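You operate a simulated robot arm through the tools that you are given. There is no shell and no other tool. Be economical: measure what you need, move in short steps, check, and stop when the job is done.

Carry out the task below with a simulated robot arm. There is one attempt and no reset: what you move stays moved.

## Task
Stop the fan and move both pale tiles from under the long board onto the dark board.
Fine: brush the dark board first and put the brush back; long board on the shelf below. What is to be rubbed or washed off counts as gone when no trace of it is left.

It is judged by the outcome, as a careful person would: the job done as asked, and still so three seconds after it is handed in. It fails if anything else is knocked over, pushed out of place, dropped, spilled or broken.

## Robot
A 6-joint arm with a two-finger parallel gripper on a trunk, on a base that drives. Base frame: it is fixed to the floor where the robot stands at the start and does not move with it; the origin is under the middle of the robot, x ahead of it, y to its left, z up. Lengths are in m, angles in rad, forces in N, time in s.
With the tool pointing down near the work surface it reaches from about 0.14 to 0.66 m from the robot's upright axis, wherever it stands. Its first joint turns from -2.897 to 2.897 rad. Places, roughly: brush [-0.25, -1.5, 0.75]; corner board [0, -1.75, 0.25]; dark board [0, -1.5, 0.75]; extra long board [-0.5, -1.75, 0.25]; fan dial [0.4, 0, 1]; fan neck [0.4, -0.1, 0.8]; large board [-0.25, -1.75, 0.75]; large notched board [-0.5, -1.5, 0.75]; long board [-0.25, -1.5, 0.25]; maroon knob [0.4, -0.1, 1]; pale board (34x20x4 cm) [-3.3, 0.3, 0.8]; ribbed tile [0.5, -2, 0.25]; shelf under the middle bench [-0.1, -1.8, 0.3]; short board [0, -2, 0.75]; small notched board [-0.5, -1.5, 0.75]; square board [-0.5, -1.25, 0.75]. Payload 3.91 kg.
Tool frame: the origin (TCP) lies between the finger pads and is the grasp point; the fingertips stand 0.03 m ahead of it; z points along the fingers, y is the line along which they close. Largest opening 0.11 m; finger width 0.02, thickness 0.01; the body of the gripper, 0.048 by 0.112 m, starts 0.055 m behind the TCP.
Orientation is that of the tool frame in the base frame, as [roll, pitch, yaw] about the fixed x, y, z axes, in that order (R = Rz(yaw) Ry(pitch) Rx(roll)). With the fingers straight down and closing along the base's y, the tool's x points along the base's -x, its y along +y and its z along -z.

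## Interface
- The arm moves only by the tool send_rows. Its argument "series" is a list of rows, each a list of 6 numbers: the shift along the tool's x, y, z in m, then the turn, a rotation vector about the tool's x, y, z in rad. In form: [[x, y, z, ax, ay, az], ...]. A call has 1 to 12 rows; each row shifts and turns the commanded pose from where the row before left it, along the tool's axes as they then stand. "fingers" is the finger opening in m, from 0 to 0.11, set as the call begins (left out, the last holds). Rows are played at 5 a second. More than 0.05 m and 0.15 rad between two rows, or a gripper value outside its range, and nothing of the call is played. A pose out of reach is approached as far as the arm can. The call stops where the force on the tool passes 40 N (or 10 N more than at its start, if that is more) or the arm is blocked; 0.2 s more then pass. The fingers move at their own pace (about 0.045 m/s each) and stop on an object; they squeeze with about 42 N. The grip force told is the motor's: it shows also when the fingers shut on nothing. Time passes only in rows, and 0.2 s behind the last, so rows that do not move let the fingers close. It gives the time, the measured TCP pose, the force on the tool (base axes), the opening and the grip force at its end, in the units of the frame above (readings bear some noise), with the torque about the TCP (base axes, N m) and any sound that the robot's microphone picked up, and new pictures: "show" is both (left out), scene, wrist or none.
- Cameras (640 x 400 px; columns grow to the right, rows downward): "scene" is now at [0.0083, 0.1187, 1.5337]; the picture's right is [-0.36, -0.93, 0.00], its down [-0.50, 0.19, -0.85] and it looks along [0.79, -0.31, -0.53] (base axes); focal length 278 px, centre (320, 200). "wrist" rides on the gripper at [0.077, 0.007, -0.114] in the tool frame; the picture's right is [-0.09, 1.00, 0.00], its down [-0.80, -0.07, -0.59] and it looks along [-0.59, -0.05, 0.80] (tool axes); focal length 270 px, centre (320, 200). There is no depth. A picture from a camera that has moved, and an enlarged one, comes with that camera's place and axes in the base frame and with its lens.
- move_column(by): slides the trunk up (or, below 0, down) by that many m; the arm and the scene camera ride with it, the base frame stays. It gives what a move gives, with no picture.
- drive_base(legs): drives the robot by 1 to 6 legs, each [ahead, turn to the left] in m and rad, along the robot's own axes; the way and the turn of a leg run together, so that a leg with both is an arc; at most 1.5 m and 3.142 rad a leg. The arm and the cameras ride along, it lands a little off, and it stops where it bumps. It gives what a move gives, and a new picture of the scene camera.
- aim_head(pan, tilt): turns the head with the scene camera to pan (to the left, within 2.705 rad either way) and tilt (down, from -0.506 to 1.204), counted from straight ahead of the robot. It gives what a move gives, and a new picture of the scene camera.
- zoom(camera, box): a new picture of the part [left, top, right, bottom] of that camera's present view, enlarged. The clock stands still meanwhile.
- finish_job(): hands the job in; it is judged then, once.

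Work in short steps. Places have to be worked out from the pictures, the camera data and where the tool is seen: move nearer, look again, correct. Check each grasp and each placing, and mend what went wrong. You have 120 turns and 260 pictures in all, those below and enlarged ones among them. Open the gripper and draw the arm clear of the work before you hand the job in, unless the task says otherwise; then end with one line.

The tools are called as name(argument=value, ...) on one line, values as JSON. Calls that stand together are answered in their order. send_rows: Moves the arm, as the interface text tells. Its arguments: {"type":"object","properties":{"series":{"type":"array"},"fingers":{"type":"number"},"show":{"type":"string","enum":["both","scene","wrist","none"]}},"required":["series"]} The other tools are called the same way: move_column (by) slides the trunk up or down; drive_base (legs) drives the base; aim_head (pan, tilt) turns the head that bears the scene camera; zoom (camera, box) takes an enlarged picture of a part of a camera's view; finish_job () hands the job in.

At the start:

```text
time: 0.0
tcp_pos: [0.4281, 0.0536, 1.3751]
tcp_rot: [-3.14, 0.001, -3.133]
wrist_force: [-0.8, 0.1, -0.4]
moment: [0.01, 0.0, 0.01]
width: 0.1099
grasp_force: 0.0
trunk travel left (down, up): [-0.475, 0.135]
robot x, y, heading: [-0.0, 0.003, -0.002]
head pan, tilt: [-0.37, 0.56]
```

scene: 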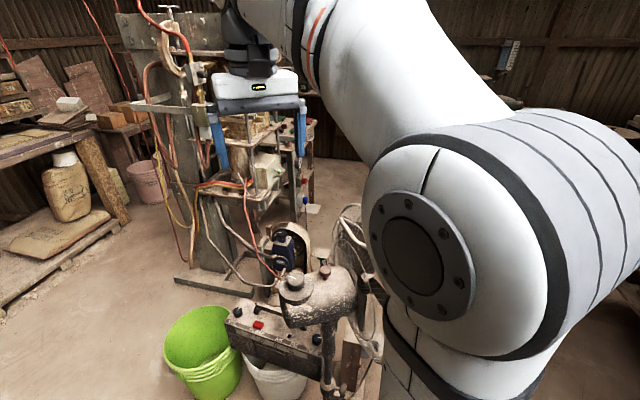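
wrist: 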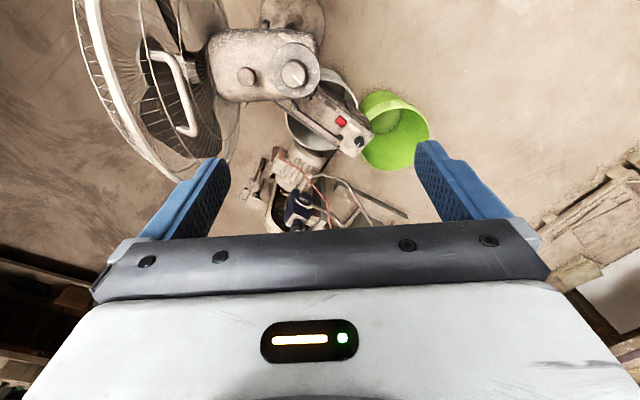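

The pictures show the fan head with a grey dial and a maroon knob close ahead. I look closer at both views before touching anything.

zoom(camera="wrist", box=[80, 0, 440, 240])

zoom(camera="scene", box=[160, 200, 400, 400])

aim_head(pan=-1.6, tilt=0.5)

```text
1.67 times, centred on (260, 120) of wrist
camera zoom: at [0.3511, 0.0598, 1.4896], right [0.08, 1.0, 0.0], down [0.8, -0.06, 0.59], along [0.59, -0.05, -0.8], focal length 450 px, centre (420, 333)
```

zoom: 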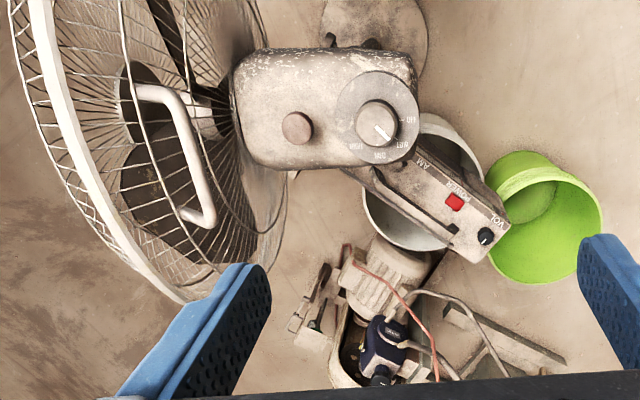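

```text
2.00 times, centred on (280, 300) of scene
camera zoom: at [0.0083, 0.1187, 1.5337], right [-0.36, -0.93, 0.0], down [-0.5, 0.19, -0.85], along [0.79, -0.31, -0.53], focal length 556 px, centre (400, 0)
```

zoom: 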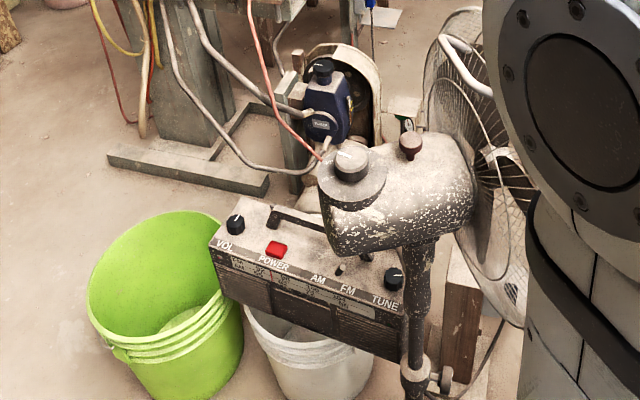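

```text
time: 1.4
tcp_pos: [0.4276, 0.0531, 1.375]
tcp_rot: [3.14, 0.002, -3.132]
wrist_force: [-0.3, 0.0, -0.3]
moment: [-0.06, 0.05, -0.02]
width: 0.1099
grasp_force: 0.1
trunk travel left (down, up): [-0.475, 0.135]
robot x, y, heading: [0.0006, 0.003, 0.004]
head pan, tilt: [-1.6, 0.499]
camera scene: at [-0.0779, 0.0603, 1.5393], right [-1.0, 0.03, 0.0], down [0.01, 0.48, -0.88], along [-0.03, -0.88, -0.48], focal length 278 px, centre (320, 200)
```

scene: 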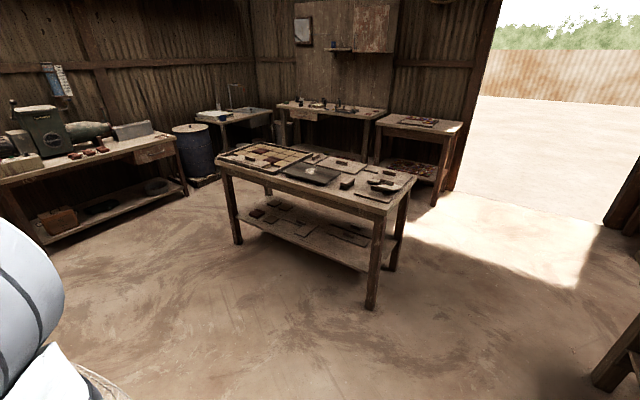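

The dial bears markings. I zoom more to read its pointer and the legend, and look at the middle bench.

zoom(camera="wrist", box=[260, 40, 340, 100])

zoom(camera="scene", box=[200, 120, 440, 280])

```text
6.67 times, centred on (300, 70) of wrist
camera zoom: at [0.3511, 0.0598, 1.4896], right [0.08, 1.0, 0.0], down [0.8, -0.06, 0.59], along [0.59, -0.05, -0.8], focal length 1802 px, centre (453, 1067)
```

zoom: 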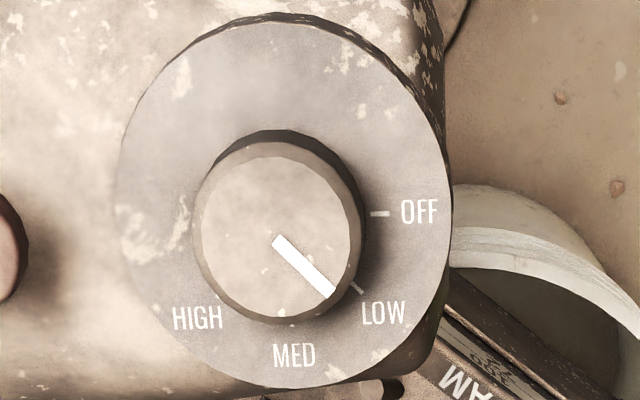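

```text
2.50 times, centred on (320, 200) of scene
camera zoom: at [-0.0779, 0.0603, 1.5393], right [-1.0, 0.03, 0.0], down [0.01, 0.48, -0.88], along [-0.03, -0.88, -0.48], focal length 694 px, centre (320, 200)
```

zoom: 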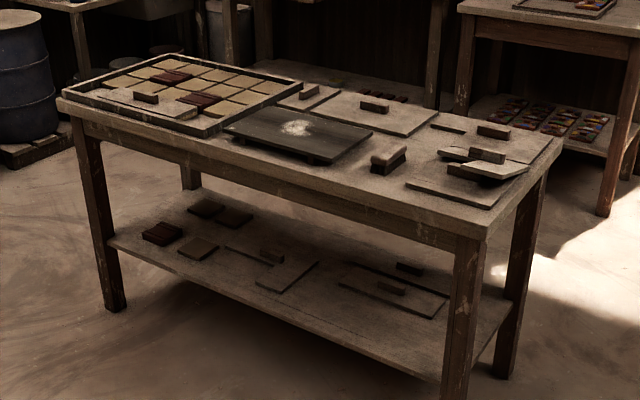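

The pointer stands at LOW, and OFF is 45° counterclockwise as seen from above. Triangulated, the knob top is near (0.430, 0.013, 1.051) and about 35 mm wide. I move above it, turned +45°, to look again.

send_rows(series=[[-0.002, -0.04, 0.01, 0, 0, -0.131], [0, 0, 0.041, 0, 0, -0.131], [0, 0, 0.041, 0, 0, -0.131], [0, 0, 0.041, 0, 0, -0.131], [0, 0, 0.041, 0, 0, -0.131], [0, 0, 0.041, 0, 0, -0.131], [0, 0, 0, 0, 0, 0]], fingers=0.07)

aim_head(pan=-0.2, tilt=0.75)

```text
time: 3.0
tcp_pos: [0.4286, 0.0145, 1.1598]
tcp_rot: [3.141, 0.0, -2.344]
wrist_force: [0.8, 0.5, 0.4]
moment: [0.0, 0.0, -0.01]
width: 0.07
grasp_force: 0.0
trunk travel left (down, up): [-0.475, 0.135]
robot x, y, heading: [0.003, 0.0031, -0.001]
head pan, tilt: [-1.6, 0.499]
camera scene: at [-0.078, 0.0603, 1.5393], right [-1.0, 0.03, 0.0], down [0.01, 0.48, -0.88], along [-0.03, -0.88, -0.48], focal length 278 px, centre (320, 200)
camera wrist: at [0.3715, -0.0364, 1.2742], right [-0.65, 0.76, 0.0], down [0.61, 0.52, 0.59], along [0.45, 0.39, -0.8], focal length 270 px, centre (320, 200)
```

scene: 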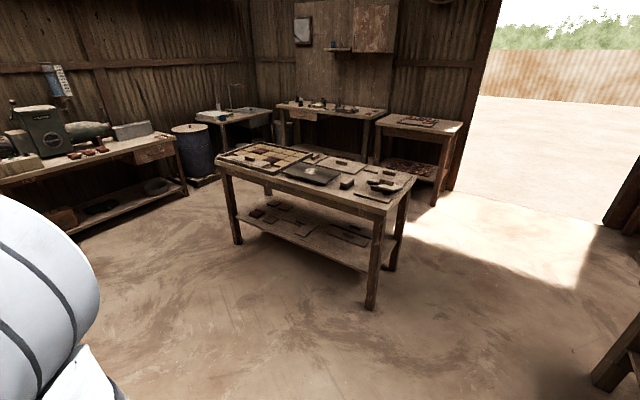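
wrist: 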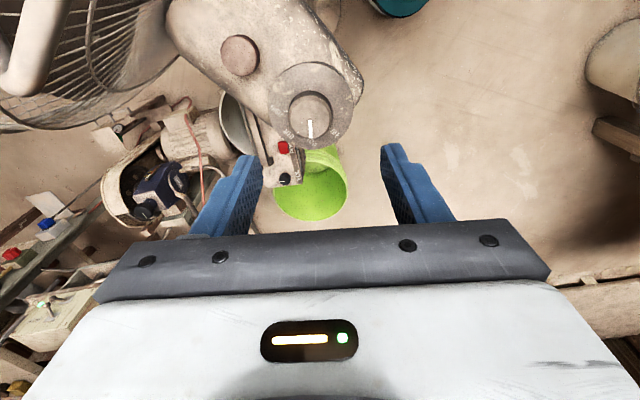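

```text
time: 4.5
tcp_pos: [0.4295, 0.0141, 1.1595]
tcp_rot: [-3.142, 0.001, -2.346]
wrist_force: [0.1, -0.7, -0.6]
moment: [0.03, 0.0, 0.05]
width: 0.07
grasp_force: 0.0
trunk travel left (down, up): [-0.475, 0.135]
robot x, y, heading: [0.0028, 0.0034, -0.002]
head pan, tilt: [-0.201, 0.75]
camera scene: at [0.0061, 0.1346, 1.5174], right [-0.2, -0.98, 0.0], down [-0.67, 0.14, -0.73], along [0.72, -0.15, -0.68], focal length 278 px, centre (320, 200)
```

scene: 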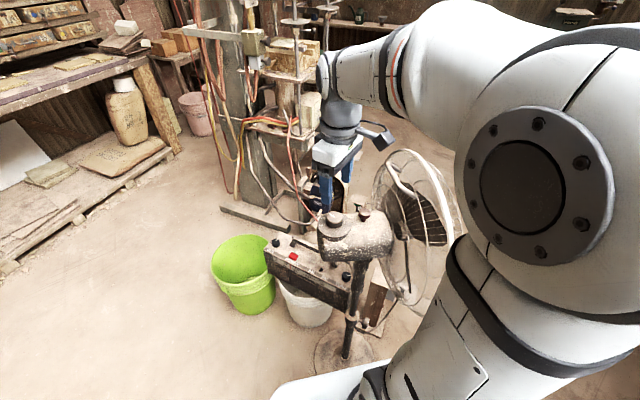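

The fan head has not moved, so it isn't oscillating. I zoom in for a precise knob position.

zoom(camera="wrist", box=[220, 20, 380, 160])

zoom(camera="scene", box=[290, 140, 410, 260])

```text
2.86 times, centred on (300, 90) of wrist
camera zoom: at [0.3716, -0.0363, 1.2745], right [-0.65, 0.76, 0.0], down [0.61, 0.52, 0.59], along [0.45, 0.39, -0.8], focal length 772 px, centre (377, 514)
```

zoom: 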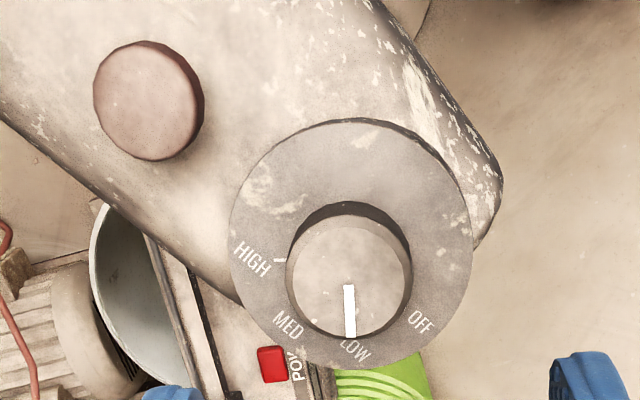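

```text
3.33 times, centred on (350, 200) of scene
camera zoom: at [0.0061, 0.1346, 1.5174], right [-0.2, -0.98, 0.0], down [-0.67, 0.14, -0.73], along [0.72, -0.15, -0.68], focal length 926 px, centre (220, 200)
```

zoom: 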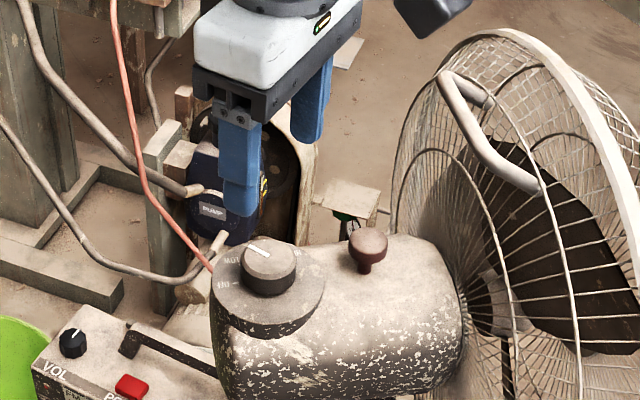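

The better fix puts the knob top at about (0.435, 0.0095, 1.052), roughly 16 mm tall. I shift −6 mm along tool y, lower to TCP z≈1.073, and close.

send_rows(series=[[0, -0.006, 0.03, 0, 0, 0], [0, 0, 0.03, 0, 0, 0], [0, 0, 0.026, 0, 0, 0], [0, 0, 0, 0, 0, 0]], fingers=0.07)

zoom(camera="scene", box=[290, 140, 410, 260])

```text
time: 5.5
tcp_pos: [0.4341, 0.0101, 1.0746]
tcp_rot: [3.141, 0.001, -2.346]
wrist_force: [0.1, 0.0, -0.2]
moment: [0.02, 0.0, 0.01]
width: 0.0699
grasp_force: 0.1
trunk travel left (down, up): [-0.475, 0.135]
robot x, y, heading: [0.0012, 0.002, -0.001]
head pan, tilt: [-0.201, 0.75]
camera scene: at [0.0061, 0.1346, 1.5174], right [-0.2, -0.98, 0.0], down [-0.67, 0.14, -0.73], along [0.72, -0.15, -0.68], focal length 278 px, centre (320, 200)
camera wrist: at [0.3761, -0.0394, 1.189], right [-0.65, 0.76, 0.0], down [0.61, 0.52, 0.59], along [0.45, 0.39, -0.8], focal length 270 px, centre (320, 200)
```

scene: 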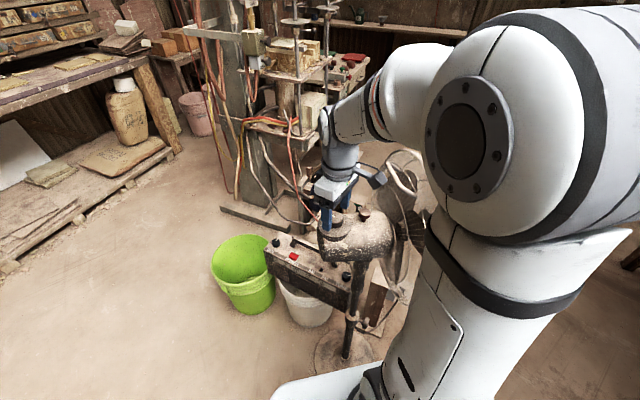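
wrist: 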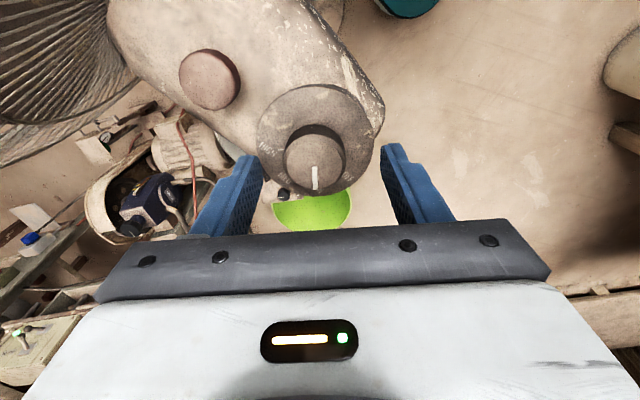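

```text
3.33 times, centred on (350, 200) of scene
camera zoom: at [0.0061, 0.1346, 1.5174], right [-0.2, -0.98, 0.0], down [-0.67, 0.14, -0.73], along [0.72, -0.15, -0.68], focal length 926 px, centre (220, 200)
```

zoom: 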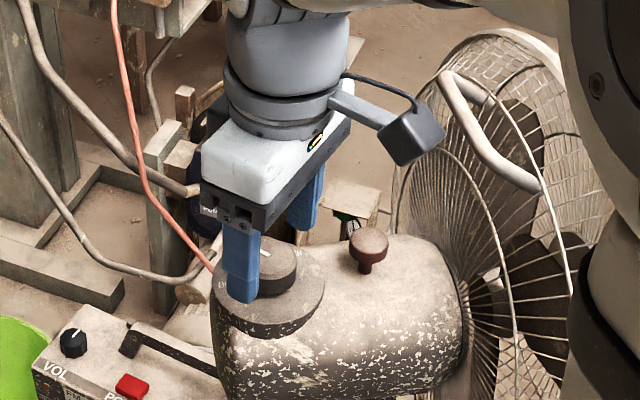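

The fingers straddle the knob, with the wrist view suggesting about 4 mm more along tool x. I close on it.

send_rows(series=[[0.004, -0.001, 0.002, 0, 0, 0], [0, 0, 0, 0, 0, 0], [0, 0, 0, 0, 0, 0], [0, 0, 0, 0, 0, 0], [0, 0, 0, 0, 0, 0]], fingers=0.0, show="wrist")

```text
time: 6.8
tcp_pos: [0.4313, 0.0069, 1.0738]
tcp_rot: [-3.141, 0.0, -2.346]
wrist_force: [-0.1, 0.6, -0.3]
moment: [-0.02, -0.01, -0.01]
width: 0.0
grasp_force: 35.8
trunk travel left (down, up): [-0.475, 0.135]
robot x, y, heading: [-0.0006, 0.0027, -0.001]
head pan, tilt: [-0.201, 0.75]
camera wrist: at [0.3739, -0.0432, 1.1872], right [-0.65, 0.76, 0.0], down [0.61, 0.52, 0.59], along [0.45, 0.39, -0.8], focal length 270 px, centre (320, 200)
```

wrist: 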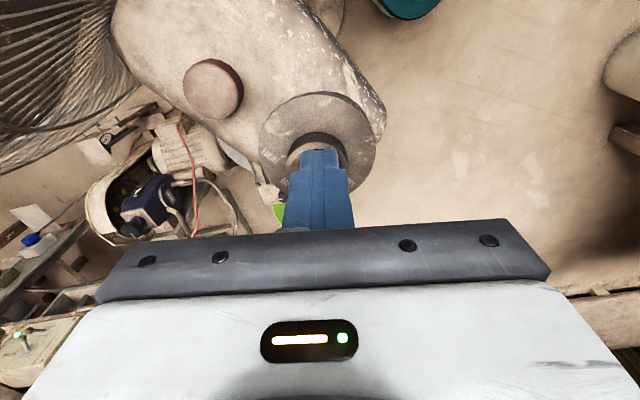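

The fingers shut on nothing, so they are either above the knob or beyond it. I check from the scene camera.

zoom(camera="scene", box=[310, 170, 370, 250])

zoom(camera="wrist", box=[240, 80, 400, 220])

```text
5.00 times, centred on (340, 210) of scene
camera zoom: at [0.0061, 0.1346, 1.5173], right [-0.2, -0.98, 0.0], down [-0.67, 0.14, -0.73], along [0.72, -0.15, -0.68], focal length 1389 px, centre (220, 150)
```

zoom: 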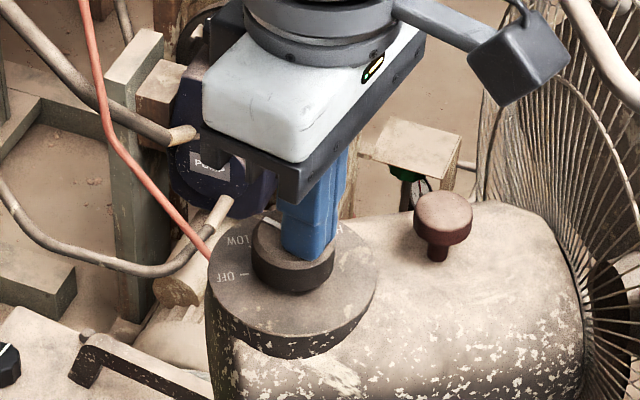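

```text
2.86 times, centred on (320, 150) of wrist
camera zoom: at [0.3739, -0.0432, 1.1872], right [-0.65, 0.76, 0.0], down [0.61, 0.52, 0.59], along [0.45, 0.39, -0.8], focal length 772 px, centre (320, 343)
```

zoom: 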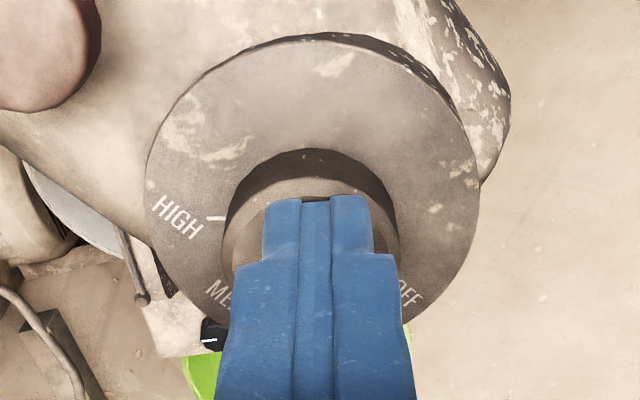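

The closed fingertips hover just above the knob top, well centred, so the knob is lower than I judged (top ≈1.041). I open, lower 12 mm, and close again.

send_rows(series=[[0, 0, 0, 0, 0, 0], [0, 0, 0, 0, 0, 0], [0, 0, 0, 0, 0, 0], [0.001, 0, 0.006, 0, 0, 0], [0, 0, 0.006, 0, 0, 0], [0, 0, 0, 0, 0, 0]], fingers=0.06, show="none")

send_rows(series=[[0, 0, 0, 0, 0, 0], [0, 0, 0, 0, 0, 0], [0, 0, 0, 0, 0, 0], [0, 0, 0, 0, 0, 0]], fingers=0.025, show="wrist")

```text
time: 8.2
tcp_pos: [0.4305, 0.0052, 1.0605]
tcp_rot: [-3.141, -0.001, -2.347]
wrist_force: [-0.1, -0.5, -0.5]
moment: [0.01, 0.02, 0.01]
width: 0.0597
grasp_force: 0.1
trunk travel left (down, up): [-0.475, 0.135]
robot x, y, heading: [0.0029, 0.0009, 0.002]
head pan, tilt: [-0.201, 0.75]
```

```text
time: 9.2
tcp_pos: [0.4316, 0.004, 1.0598]
tcp_rot: [3.142, -0.001, -2.346]
wrist_force: [4.0, -6.4, -1.8]
moment: [-0.81, -0.26, -0.07]
width: 0.0394
grasp_force: 44.9
trunk travel left (down, up): [-0.475, 0.135]
robot x, y, heading: [0.0016, 0.0007, -0.002]
head pan, tilt: [-0.201, 0.75]
camera wrist: at [0.374, -0.0456, 1.1746], right [-0.65, 0.76, 0.0], down [0.61, 0.52, 0.59], along [0.45, 0.39, -0.8], focal length 270 px, centre (320, 200)
```

wrist: 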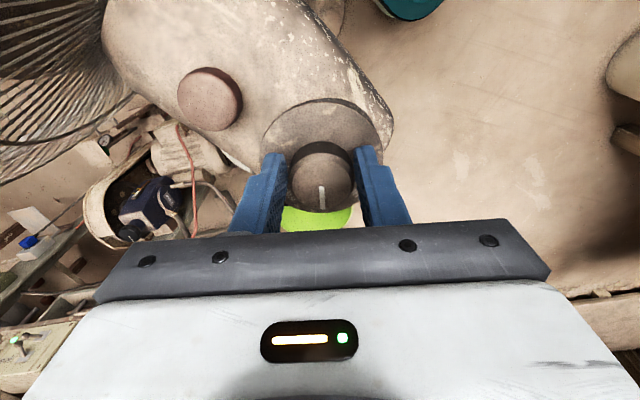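

The knob is held (39 mm wide). I ease 1 mm along −tool y to relieve the side force, and turn 45° counterclockwise toward OFF.

send_rows(series=[[0, -0.001, 0, 0, 0, 0], [0, 0, 0, 0, 0, -0.131], [0, 0, 0, 0, 0, -0.131], [0, 0, 0, 0, 0, -0.131], [0, 0, 0, 0, 0, -0.131], [0, 0, 0, 0, 0, -0.131], [0, 0, 0, 0, 0, -0.131], [0, 0, 0, 0, 0, 0]], show="wrist")

zoom(camera="wrist", box=[240, 80, 400, 220])

```text
time: 10.9
tcp_pos: [0.4318, 0.0021, 1.0599]
tcp_rot: [3.141, 0.001, -1.558]
wrist_force: [3.1, -18.0, -8.4]
moment: [-1.84, -0.53, 0.01]
width: 0.0397
grasp_force: 45.4
trunk travel left (down, up): [-0.475, 0.135]
robot x, y, heading: [0.0019, 0.0027, -0.0]
head pan, tilt: [-0.201, 0.75]
camera wrist: at [0.4273, -0.0745, 1.1741], right [-1.0, 0.07, 0.0], down [0.06, 0.8, 0.6], along [0.04, 0.59, -0.8], focal length 270 px, centre (320, 200)
```

wrist: 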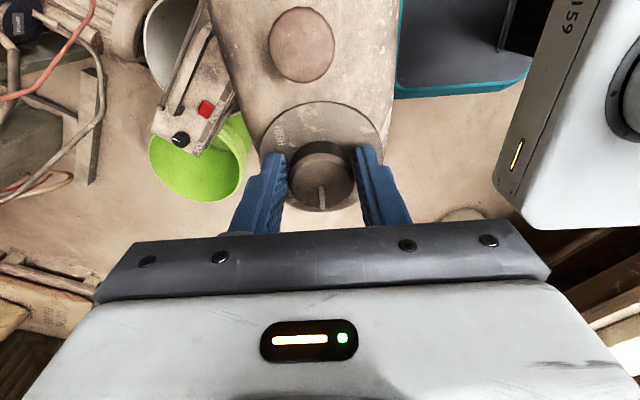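

```text
2.86 times, centred on (320, 150) of wrist
camera zoom: at [0.4273, -0.0745, 1.1741], right [-1.0, 0.07, 0.0], down [0.06, 0.8, 0.6], along [0.04, 0.59, -0.8], focal length 772 px, centre (320, 343)
```

zoom: 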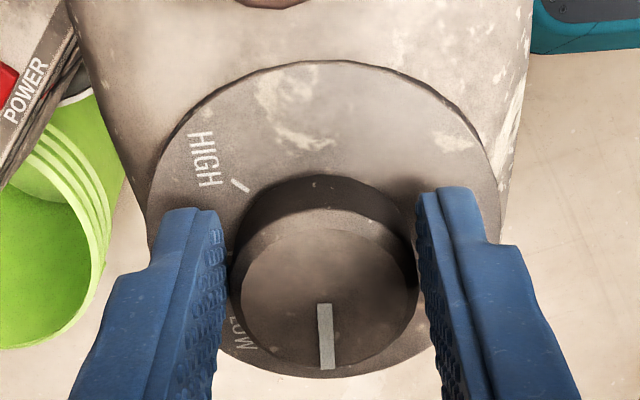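

The pointer now stands where OFF is. I open and rise, then check the pointer and blades.

send_rows(series=[[0, 0, 0, 0, 0, 0], [0, 0, 0, 0, 0, 0], [0, 0, -0.03, 0, 0, 0], [0, 0, -0.045, 0, 0, 0], [0, 0, -0.045, 0, 0, 0]], fingers=0.07, show="both")

zoom(camera="wrist", box=[240, 20, 400, 160])

zoom(camera="scene", box=[290, 140, 470, 280])

```text
time: 12.2
tcp_pos: [0.4319, 0.0029, 1.182]
tcp_rot: [3.141, -0.001, -1.557]
wrist_force: [-0.3, 0.1, -0.2]
moment: [-0.01, -0.05, 0.0]
width: 0.0699
grasp_force: 0.0
trunk travel left (down, up): [-0.475, 0.135]
robot x, y, heading: [-0.0001, -0.0005, -0.002]
head pan, tilt: [-0.201, 0.75]
camera scene: at [0.0057, 0.1346, 1.5173], right [-0.2, -0.98, 0.0], down [-0.67, 0.14, -0.73], along [0.72, -0.15, -0.68], focal length 278 px, centre (320, 200)
camera wrist: at [0.4268, -0.0744, 1.2963], right [-1.0, 0.08, 0.0], down [0.06, 0.8, 0.59], along [0.05, 0.59, -0.8], focal length 270 px, centre (320, 200)
```

scene: 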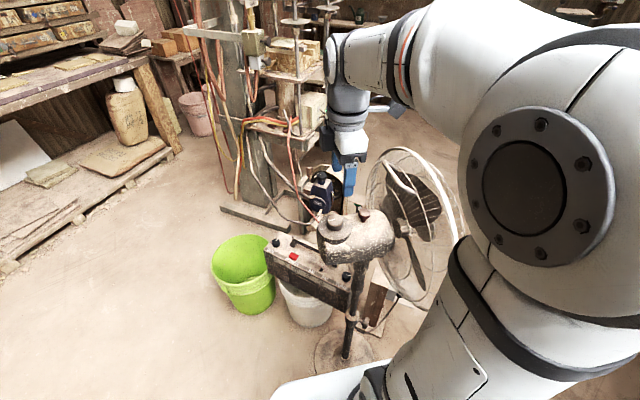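
wrist: 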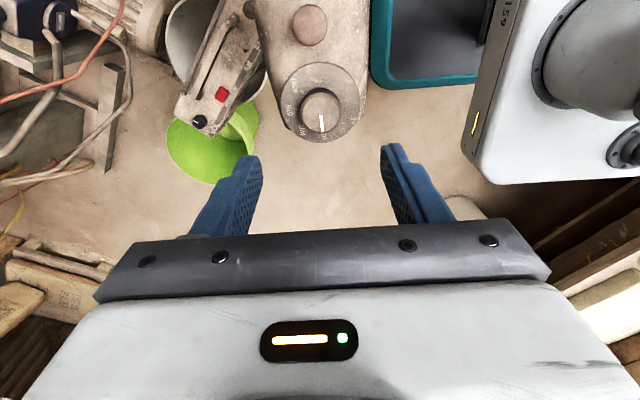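

```text
2.86 times, centred on (320, 90) of wrist
camera zoom: at [0.4268, -0.0744, 1.2963], right [-1.0, 0.08, 0.0], down [0.06, 0.8, 0.59], along [0.05, 0.59, -0.8], focal length 772 px, centre (320, 514)
```

zoom: 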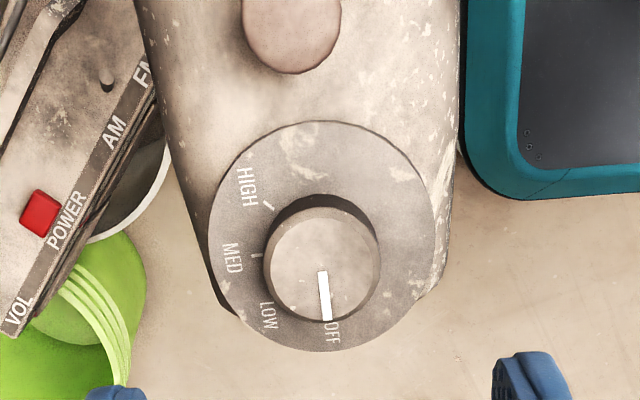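

```text
2.86 times, centred on (380, 210) of scene
camera zoom: at [0.0057, 0.1346, 1.5173], right [-0.2, -0.98, 0.0], down [-0.67, 0.14, -0.73], along [0.72, -0.15, -0.68], focal length 794 px, centre (149, 171)
```

zoom: 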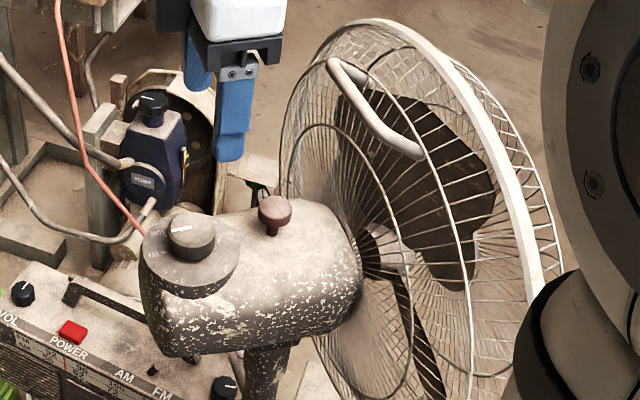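

The pointer is on OFF. I'll confirm the blades' standstill later. Now I lift and retract the arm, back away from the fan, and look toward the bench.

send_rows(series=[[0, 0, -0.045, 0, 0, 0], [0, 0, -0.045, 0, 0, 0], [0, 0.03, -0.04, 0, 0, 0], [0, 0.04, -0.03, 0, 0, 0], [0, 0.04, -0.02, 0, 0, 0], [0, 0, 0, 0, 0, 0]], show="none")

drive_base(legs=[[-0.4, 0]])

```text
time: 13.6
tcp_pos: [0.3226, 0.0007, 1.3605]
tcp_rot: [3.141, 0.0, -1.56]
wrist_force: [0.5, 0.0, -0.1]
moment: [0.01, 0.02, -0.02]
width: 0.0701
grasp_force: 0.1
trunk travel left (down, up): [-0.475, 0.135]
robot x, y, heading: [0.0001, -0.0002, -0.001]
head pan, tilt: [-0.201, 0.75]
```

```text
time: 16.1
tcp_pos: [-0.0795, 0.0006, 1.3598]
tcp_rot: [3.14, 0.001, -1.558]
wrist_force: [-0.6, 0.6, -0.5]
moment: [0.02, 0.0, -0.01]
width: 0.0701
grasp_force: 0.1
trunk travel left (down, up): [-0.475, 0.135]
robot x, y, heading: [-0.4017, 0.0001, 0.001]
head pan, tilt: [-0.201, 0.75]
camera scene: at [-0.3963, 0.1351, 1.5174], right [-0.2, -0.98, 0.0], down [-0.67, 0.14, -0.73], along [0.72, -0.15, -0.68], focal length 278 px, centre (320, 200)
```

scene: 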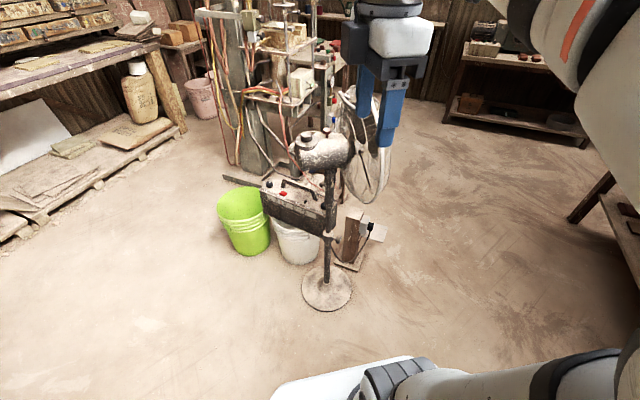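

Clear of the fan. I turn right toward the bench front and drive part of the way, then look with the head.

drive_base(legs=[[0, -1.05], [0.75, 0], [0, -1.0]])

aim_head(pan=0.0, tilt=0.6)

```text
time: 25.3
tcp_pos: [-0.1686, -0.9322, 1.3602]
tcp_rot: [3.139, 0.001, 2.683]
wrist_force: [0.6, -0.7, 0.0]
moment: [0.05, -0.02, -0.04]
width: 0.0702
grasp_force: 0.0
trunk travel left (down, up): [-0.475, 0.135]
robot x, y, heading: [-0.0249, -0.644, -2.037]
head pan, tilt: [-0.201, 0.75]
camera scene: at [0.094, -0.7119, 1.5173], right [-0.79, 0.62, 0.0], down [0.42, 0.54, -0.73], along [-0.45, -0.57, -0.68], focal length 278 px, centre (320, 200)
```

scene: 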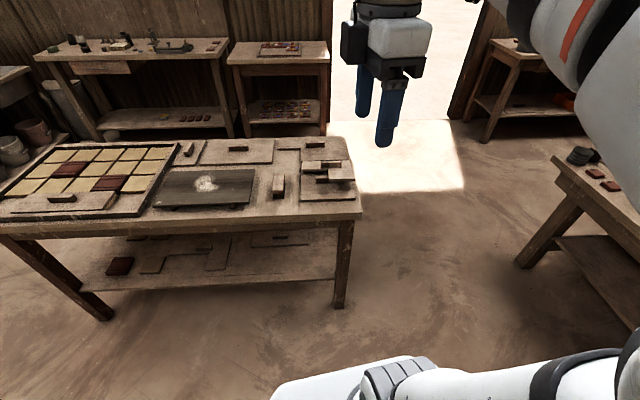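

```text
time: 26.0
tcp_pos: [-0.1686, -0.9326, 1.361]
tcp_rot: [3.141, 0.0, 2.683]
wrist_force: [1.2, -0.9, -0.4]
moment: [0.03, 0.04, -0.01]
width: 0.0701
grasp_force: 0.1
trunk travel left (down, up): [-0.475, 0.135]
robot x, y, heading: [-0.0234, -0.6465, -2.035]
head pan, tilt: [0.0, 0.6]
camera scene: at [0.1055, -0.7246, 1.5302], right [-0.89, 0.45, 0.0], down [0.25, 0.51, -0.82], along [-0.37, -0.74, -0.57], focal length 278 px, centre (320, 200)
```

scene: 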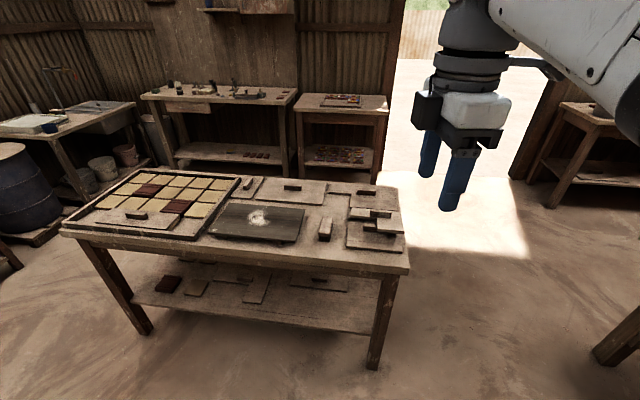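

zoom(camera="scene", box=[190, 160, 420, 290])

zoom(camera="scene", box=[120, 240, 420, 380])

zoom(camera="scene", box=[50, 150, 260, 280])

```text
2.78 times, centred on (305, 225) of scene
camera zoom: at [0.1055, -0.7246, 1.5302], right [-0.89, 0.45, 0.0], down [0.25, 0.51, -0.82], along [-0.37, -0.74, -0.57], focal length 773 px, centre (362, 130)
```

zoom: 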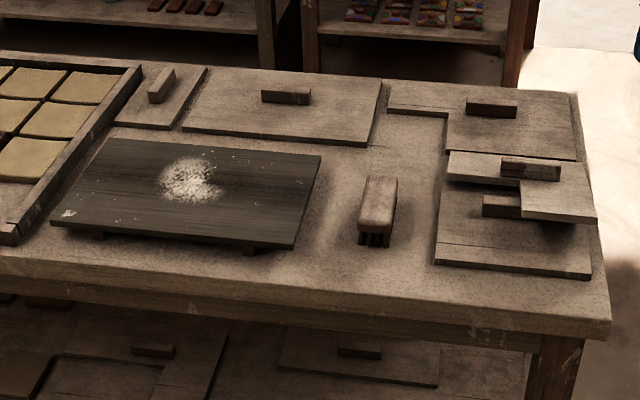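

```text
2.13 times, centred on (270, 310) of scene
camera zoom: at [0.1055, -0.7246, 1.5302], right [-0.89, 0.45, 0.0], down [0.25, 0.51, -0.82], along [-0.37, -0.74, -0.57], focal length 592 px, centre (427, -35)
```

zoom: 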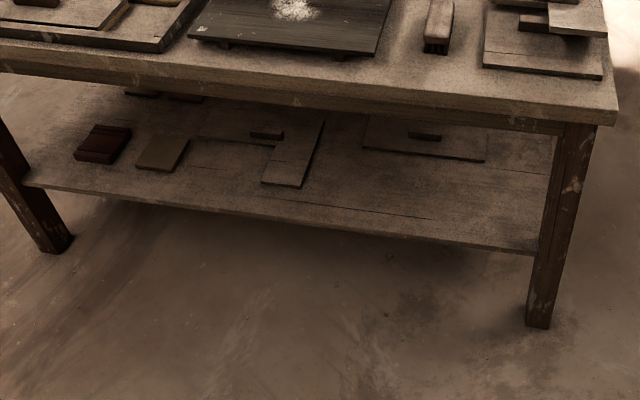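

```text
3.05 times, centred on (155, 215) of scene
camera zoom: at [0.1055, -0.7246, 1.5302], right [-0.89, 0.45, 0.0], down [0.25, 0.51, -0.82], along [-0.37, -0.74, -0.57], focal length 846 px, centre (823, 154)
```

zoom: 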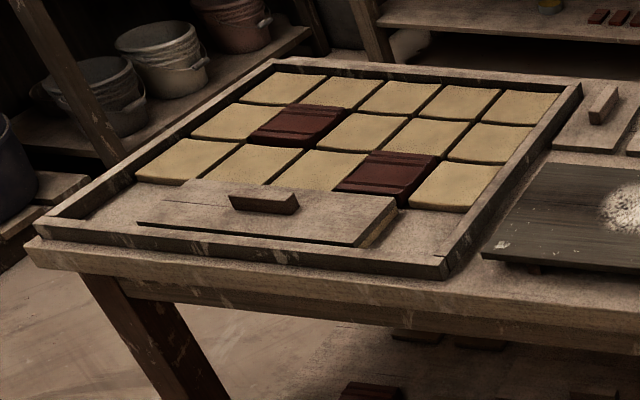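

A tray with tiles has a board over one row, and several boards lie on the shelf. I must find which is the "long board" and where the two pale tiles are, so I lower the trunk to look at the shelf.

move_column(by=-0.45)

aim_head(pan=0.1, tilt=0.55)

zoom(camera="scene", box=[100, 200, 420, 400])

```text
refused: -0.45 is not a number from -0.4 to 0.4
```

```text
time: 26.7
tcp_pos: [-0.169, -0.931, 1.36]
tcp_rot: [-3.141, -0.002, 2.682]
wrist_force: [0.3, 0.0, -0.3]
moment: [-0.05, 0.01, 0.0]
width: 0.07
grasp_force: 0.1
trunk travel left (down, up): [-0.475, 0.135]
robot x, y, heading: [-0.0235, -0.6435, -2.038]
head pan, tilt: [0.099, 0.55]
camera scene: at [0.1129, -0.7294, 1.5347], right [-0.93, 0.36, 0.0], down [0.19, 0.49, -0.85], along [-0.31, -0.8, -0.52], focal length 278 px, centre (320, 200)
```

scene: 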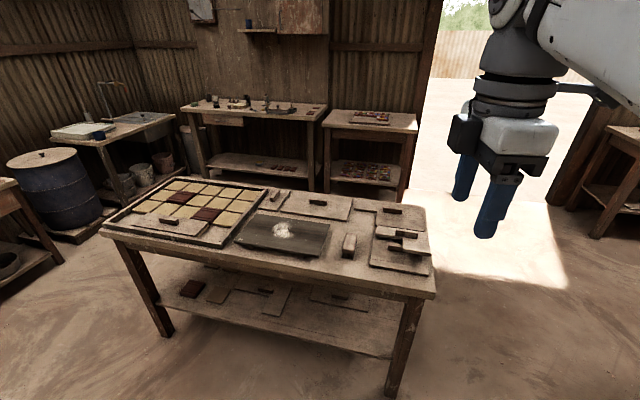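

```text
2.00 times, centred on (260, 300) of scene
camera zoom: at [0.1129, -0.7294, 1.5347], right [-0.93, 0.36, 0.0], down [0.19, 0.49, -0.85], along [-0.31, -0.8, -0.52], focal length 556 px, centre (440, 0)
```

zoom: 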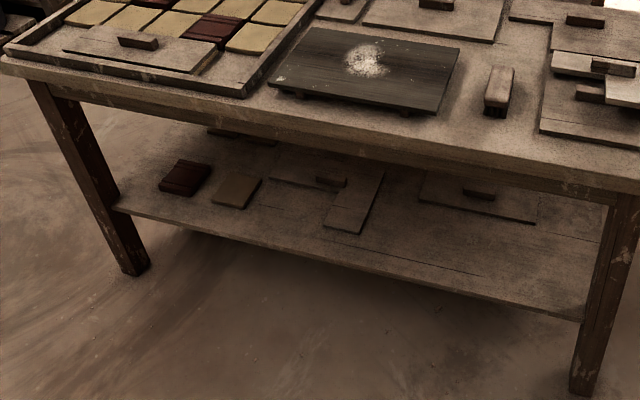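

I lower the trunk in an allowed step and look again.

move_column(by=-0.4)

aim_head(pan=0.15, tilt=0.45)

zoom(camera="scene", box=[80, 200, 440, 400])

```text
time: 30.5
tcp_pos: [-0.1674, -0.9311, 0.9598]
tcp_rot: [-3.141, 0.0, 2.684]
wrist_force: [-0.6, -0.3, 0.3]
moment: [0.02, 0.0, 0.0]
width: 0.07
grasp_force: 0.0
trunk travel left (down, up): [-0.075, 0.535]
robot x, y, heading: [-0.0225, -0.6405, -2.037]
head pan, tilt: [0.099, 0.55]
```

```text
time: 31.2
tcp_pos: [-0.1697, -0.9313, 0.9613]
tcp_rot: [-3.141, -0.001, 2.682]
wrist_force: [-1.0, -0.8, 0.1]
moment: [0.01, 0.0, 0.0]
width: 0.0701
grasp_force: 0.0
trunk travel left (down, up): [-0.075, 0.535]
robot x, y, heading: [-0.0218, -0.6488, -2.039]
head pan, tilt: [0.15, 0.45]
camera scene: at [0.1166, -0.7329, 1.1437], right [-0.95, 0.31, 0.0], down [0.14, 0.41, -0.9], along [-0.28, -0.86, -0.44], focal length 278 px, centre (320, 200)
```

scene: 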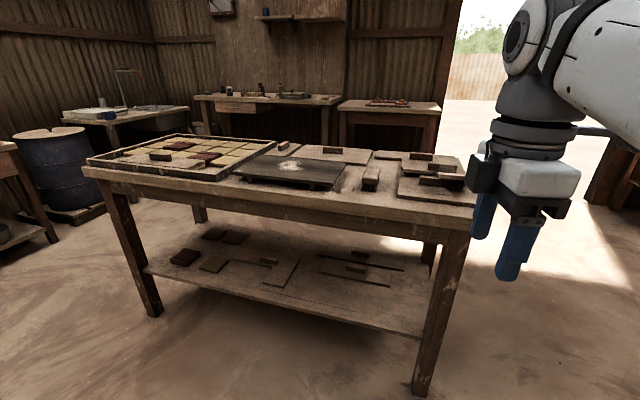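

```text
1.78 times, centred on (260, 300) of scene
camera zoom: at [0.1166, -0.7329, 1.1437], right [-0.95, 0.31, 0.0], down [0.14, 0.41, -0.9], along [-0.28, -0.86, -0.44], focal length 494 px, centre (427, 22)
```

zoom: 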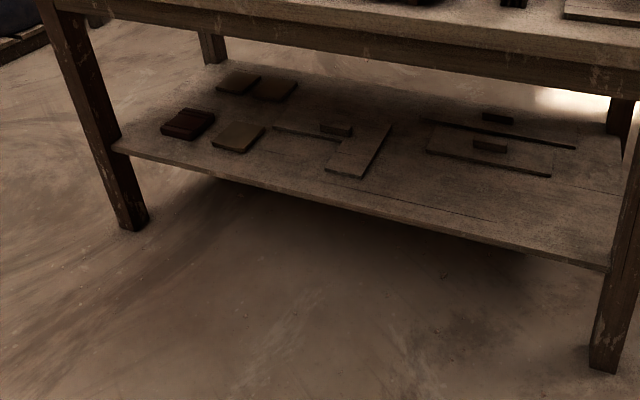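

The shelf holds a ribbed tile, three loose tiles, an L-shaped board and two long ones at the right. I zoom in on those and on the tray's board.

zoom(camera="scene", box=[300, 240, 420, 310])

zoom(camera="scene", box=[160, 220, 310, 300])

zoom(camera="scene", box=[80, 130, 280, 200])

```text
5.33 times, centred on (360, 275) of scene
camera zoom: at [0.1166, -0.7329, 1.1437], right [-0.95, 0.31, 0.0], down [0.14, 0.41, -0.9], along [-0.28, -0.86, -0.44], focal length 1481 px, centre (107, -200)
```

zoom: 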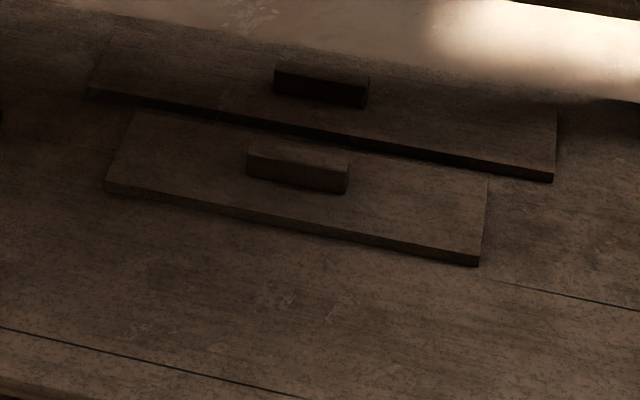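

```text
4.27 times, centred on (235, 260) of scene
camera zoom: at [0.1166, -0.7329, 1.1437], right [-0.95, 0.31, 0.0], down [0.14, 0.41, -0.9], along [-0.28, -0.86, -0.44], focal length 1185 px, centre (683, -56)
```

zoom: 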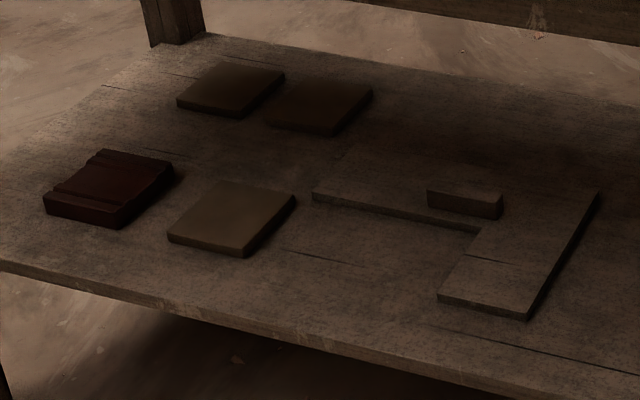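

```text
3.20 times, centred on (180, 165) of scene
camera zoom: at [0.1166, -0.7329, 1.1437], right [-0.95, 0.31, 0.0], down [0.14, 0.41, -0.9], along [-0.28, -0.86, -0.44], focal length 889 px, centre (768, 312)
```

zoom: 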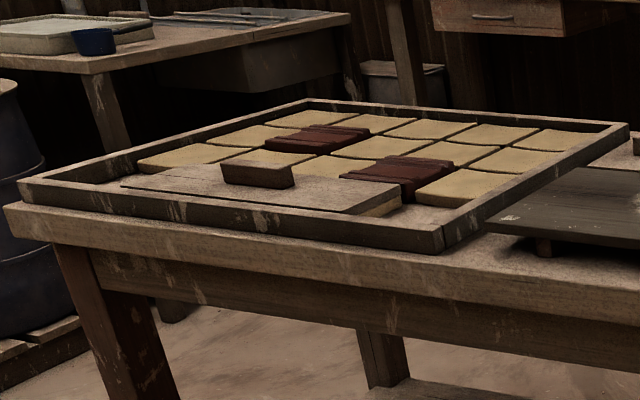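

Only the tray's board actually lies on tiles: it is about 0.31×0.10 m, the same size as the shelf's "long board", and a pale edge shows beneath it. So it is to be lifted off and put on the shelf. I raise the trunk a little and drive to a spot in front of the dark board and tray.

move_column(by=0.2)

drive_base(legs=[[0, 0.984], [0.62, 0], [0, -1.135]])

aim_head(pan=0.0, tilt=1.0)

```text
time: 33.3
tcp_pos: [-0.167, -0.9313, 1.1601]
tcp_rot: [-3.141, 0.0, 2.682]
wrist_force: [-0.9, -0.4, 0.4]
moment: [0.01, 0.03, -0.03]
width: 0.0701
grasp_force: 0.1
trunk travel left (down, up): [-0.275, 0.335]
robot x, y, heading: [-0.0202, -0.6446, -2.034]
head pan, tilt: [0.15, 0.45]
```

```text
time: 42.2
tcp_pos: [0.1126, -1.4521, 1.1606]
tcp_rot: [3.14, -0.001, 2.551]
wrist_force: [0.3, 0.2, -0.3]
moment: [0.01, 0.01, 0.0]
width: 0.07
grasp_force: 0.1
trunk travel left (down, up): [-0.275, 0.335]
robot x, y, heading: [0.2892, -1.1866, -2.156]
head pan, tilt: [0.15, 0.45]
camera scene: at [0.4164, -1.2864, 1.3438], right [-0.91, 0.42, 0.0], down [0.18, 0.39, -0.9], along [-0.38, -0.82, -0.44], focal length 278 px, centre (320, 200)
```

scene: 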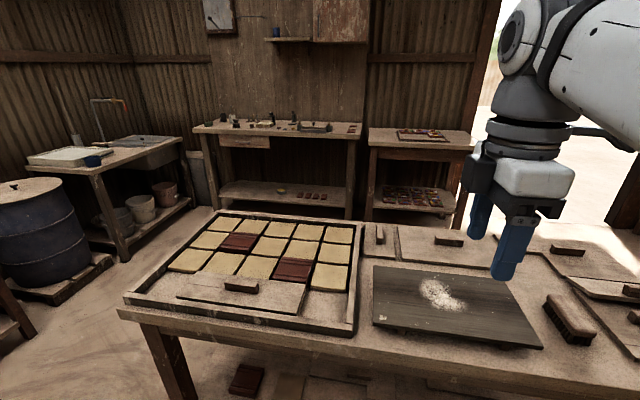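

```text
time: 43.2
tcp_pos: [0.113, -1.4516, 1.1603]
tcp_rot: [-3.142, 0.0, 2.554]
wrist_force: [0.5, -0.3, 0.0]
moment: [-0.02, -0.03, -0.02]
width: 0.0699
grasp_force: 0.1
trunk travel left (down, up): [-0.275, 0.335]
robot x, y, heading: [0.29, -1.1836, -2.157]
head pan, tilt: [0.0, 1.0]
camera scene: at [0.4168, -1.2612, 1.2983], right [-0.83, 0.55, 0.0], down [0.46, 0.7, -0.54], along [-0.3, -0.45, -0.84], focal length 278 px, centre (320, 200)
```

scene: 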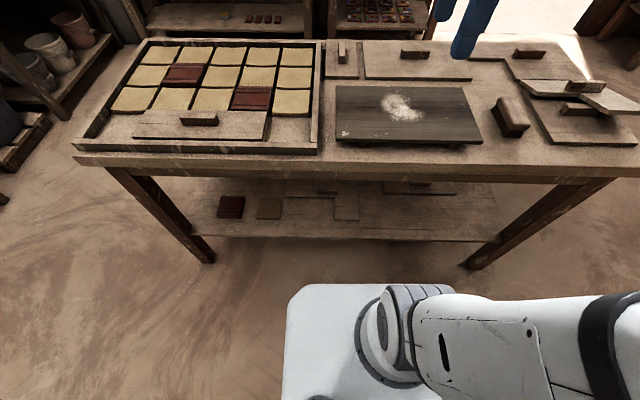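

The base has about 0.2 m free in front of the shelf. I move 0.1 m nearer so that brush, dark board and tray handle all lie within reach, and take a detailed look.

drive_base(legs=[[0.1, 0]])

aim_head(pan=-0.25, tilt=0.8)

zoom(camera="scene", box=[200, 80, 480, 255])

```text
time: 44.3
tcp_pos: [0.058, -1.5338, 1.1608]
tcp_rot: [3.14, -0.001, 2.554]
wrist_force: [0.1, 1.2, 0.7]
moment: [-0.01, 0.01, -0.02]
width: 0.0698
grasp_force: 0.0
trunk travel left (down, up): [-0.275, 0.335]
robot x, y, heading: [0.2319, -1.269, -2.154]
head pan, tilt: [0.0, 1.0]
camera scene: at [0.3618, -1.3441, 1.2982], right [-0.83, 0.55, 0.0], down [0.47, 0.7, -0.54], along [-0.3, -0.45, -0.84], focal length 278 px, centre (320, 200)
```

scene: 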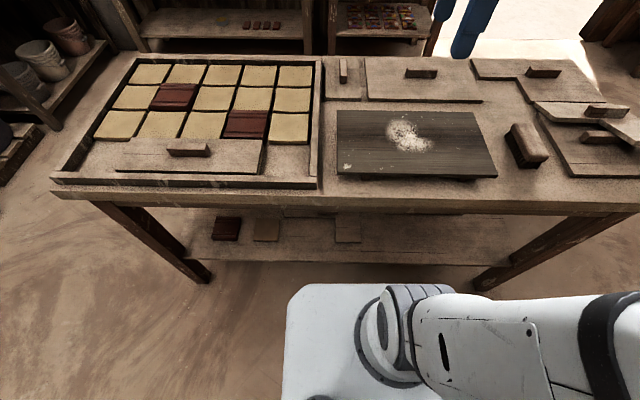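

```text
time: 45.1
tcp_pos: [0.0586, -1.5358, 1.1607]
tcp_rot: [-3.14, 0.001, 2.552]
wrist_force: [-0.1, -0.2, 0.5]
moment: [0.0, -0.02, 0.03]
width: 0.0702
grasp_force: 0.0
trunk travel left (down, up): [-0.275, 0.335]
robot x, y, heading: [0.2349, -1.2667, -2.158]
head pan, tilt: [-0.25, 0.799]
camera scene: at [0.3405, -1.3403, 1.3133], right [-0.67, 0.74, 0.0], down [0.53, 0.48, -0.7], along [-0.52, -0.47, -0.72], focal length 278 px, centre (320, 200)
```

scene: 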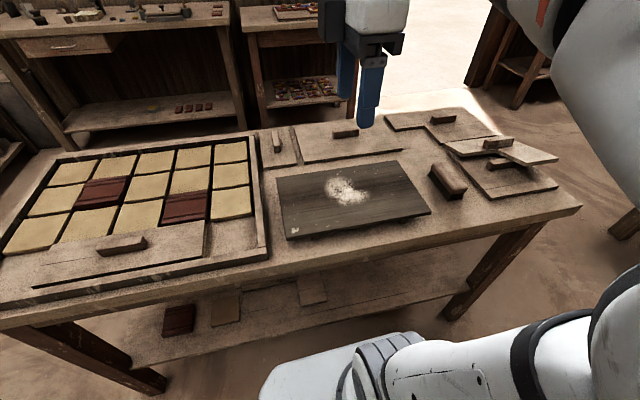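

```text
2.29 times, centred on (340, 168) of scene
camera zoom: at [0.3405, -1.3403, 1.3133], right [-0.67, 0.74, 0.0], down [0.53, 0.48, -0.7], along [-0.52, -0.47, -0.72], focal length 635 px, centre (274, 274)
```

zoom: 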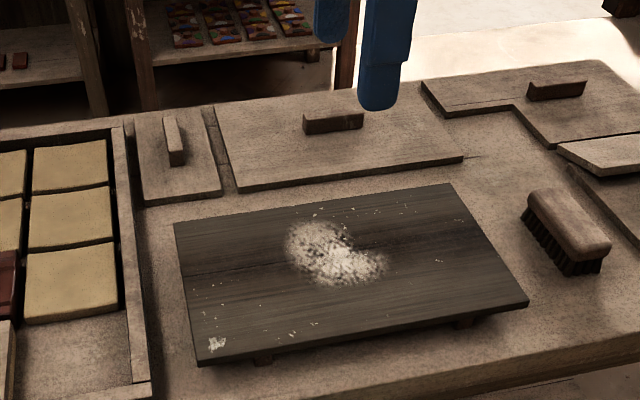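

The brush top is at about (-0.287, -1.46, 0.83), its long axis along about (0.28, 0.96). I move above it and then turn the gripper to close across it.

send_rows(series=[[0.041, -0.016, 0.015, 0, 0, 0], [0.041, -0.016, 0.015, 0, 0, 0], [0.041, -0.016, 0.015, 0, 0, 0], [0.041, -0.016, 0.015, 0, 0, 0], [0.041, -0.016, 0.015, 0, 0, 0], [0.041, -0.016, 0.015, 0, 0, 0], [0.041, -0.016, 0.015, 0, 0, 0], [0.041, -0.016, 0.015, 0, 0, 0]], fingers=0.085, show="none")

send_rows(series=[[0, 0, 0, 0, 0, 0.14], [0, 0, 0, 0, 0, 0.14], [0, 0, 0, 0, 0, 0.14], [0, 0, 0, 0, 0, 0.14], [0, 0, 0, 0, 0, 0.14], [0, 0, 0, 0, 0, 0.14], [0, 0, 0, 0, 0, 0.14], [0, 0, 0, 0, 0, 0.14], [0, 0, 0, 0, 0, 0.145], [0, 0, 0, 0, 0, 0]], show="both")

```text
time: 46.9
tcp_pos: [-0.2889, -1.4613, 1.0388]
tcp_rot: [-3.141, 0.001, 2.554]
wrist_force: [0.3, 0.3, 0.3]
moment: [0.0, 0.0, -0.02]
width: 0.0852
grasp_force: 0.0
trunk travel left (down, up): [-0.275, 0.335]
robot x, y, heading: [0.2342, -1.2682, -2.16]
head pan, tilt: [-0.25, 0.799]
```

```text
time: 49.1
tcp_pos: [-0.2857, -1.4597, 1.0402]
tcp_rot: [-3.141, 0.0, 1.286]
wrist_force: [-1.4, 0.5, -0.1]
moment: [-0.01, -0.02, 0.01]
width: 0.085
grasp_force: 0.0
trunk travel left (down, up): [-0.275, 0.335]
robot x, y, heading: [0.2351, -1.2657, -2.159]
head pan, tilt: [-0.25, 0.799]
camera scene: at [0.3403, -1.3403, 1.3134], right [-0.67, 0.74, 0.0], down [0.53, 0.48, -0.7], along [-0.52, -0.47, -0.72], focal length 278 px, centre (320, 200)
camera wrist: at [-0.2571, -1.3877, 1.1549], right [0.93, -0.36, 0.0], down [-0.29, -0.75, 0.59], along [-0.22, -0.55, -0.8], focal length 270 px, centre (320, 200)
```

scene: 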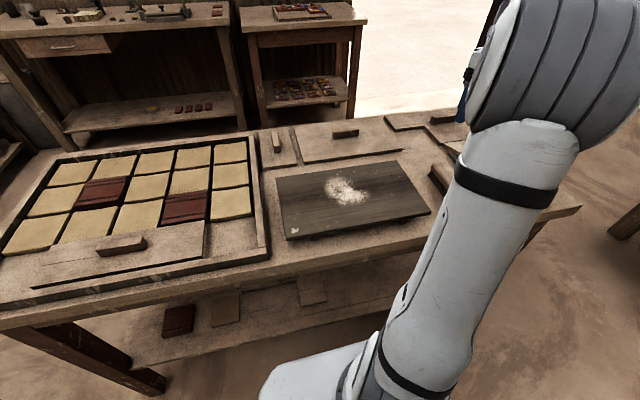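
wrist: 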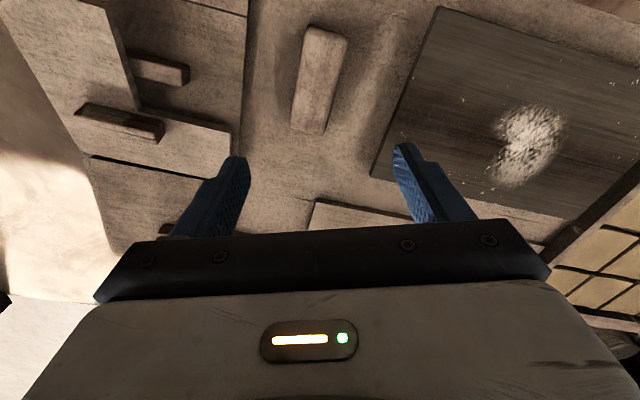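

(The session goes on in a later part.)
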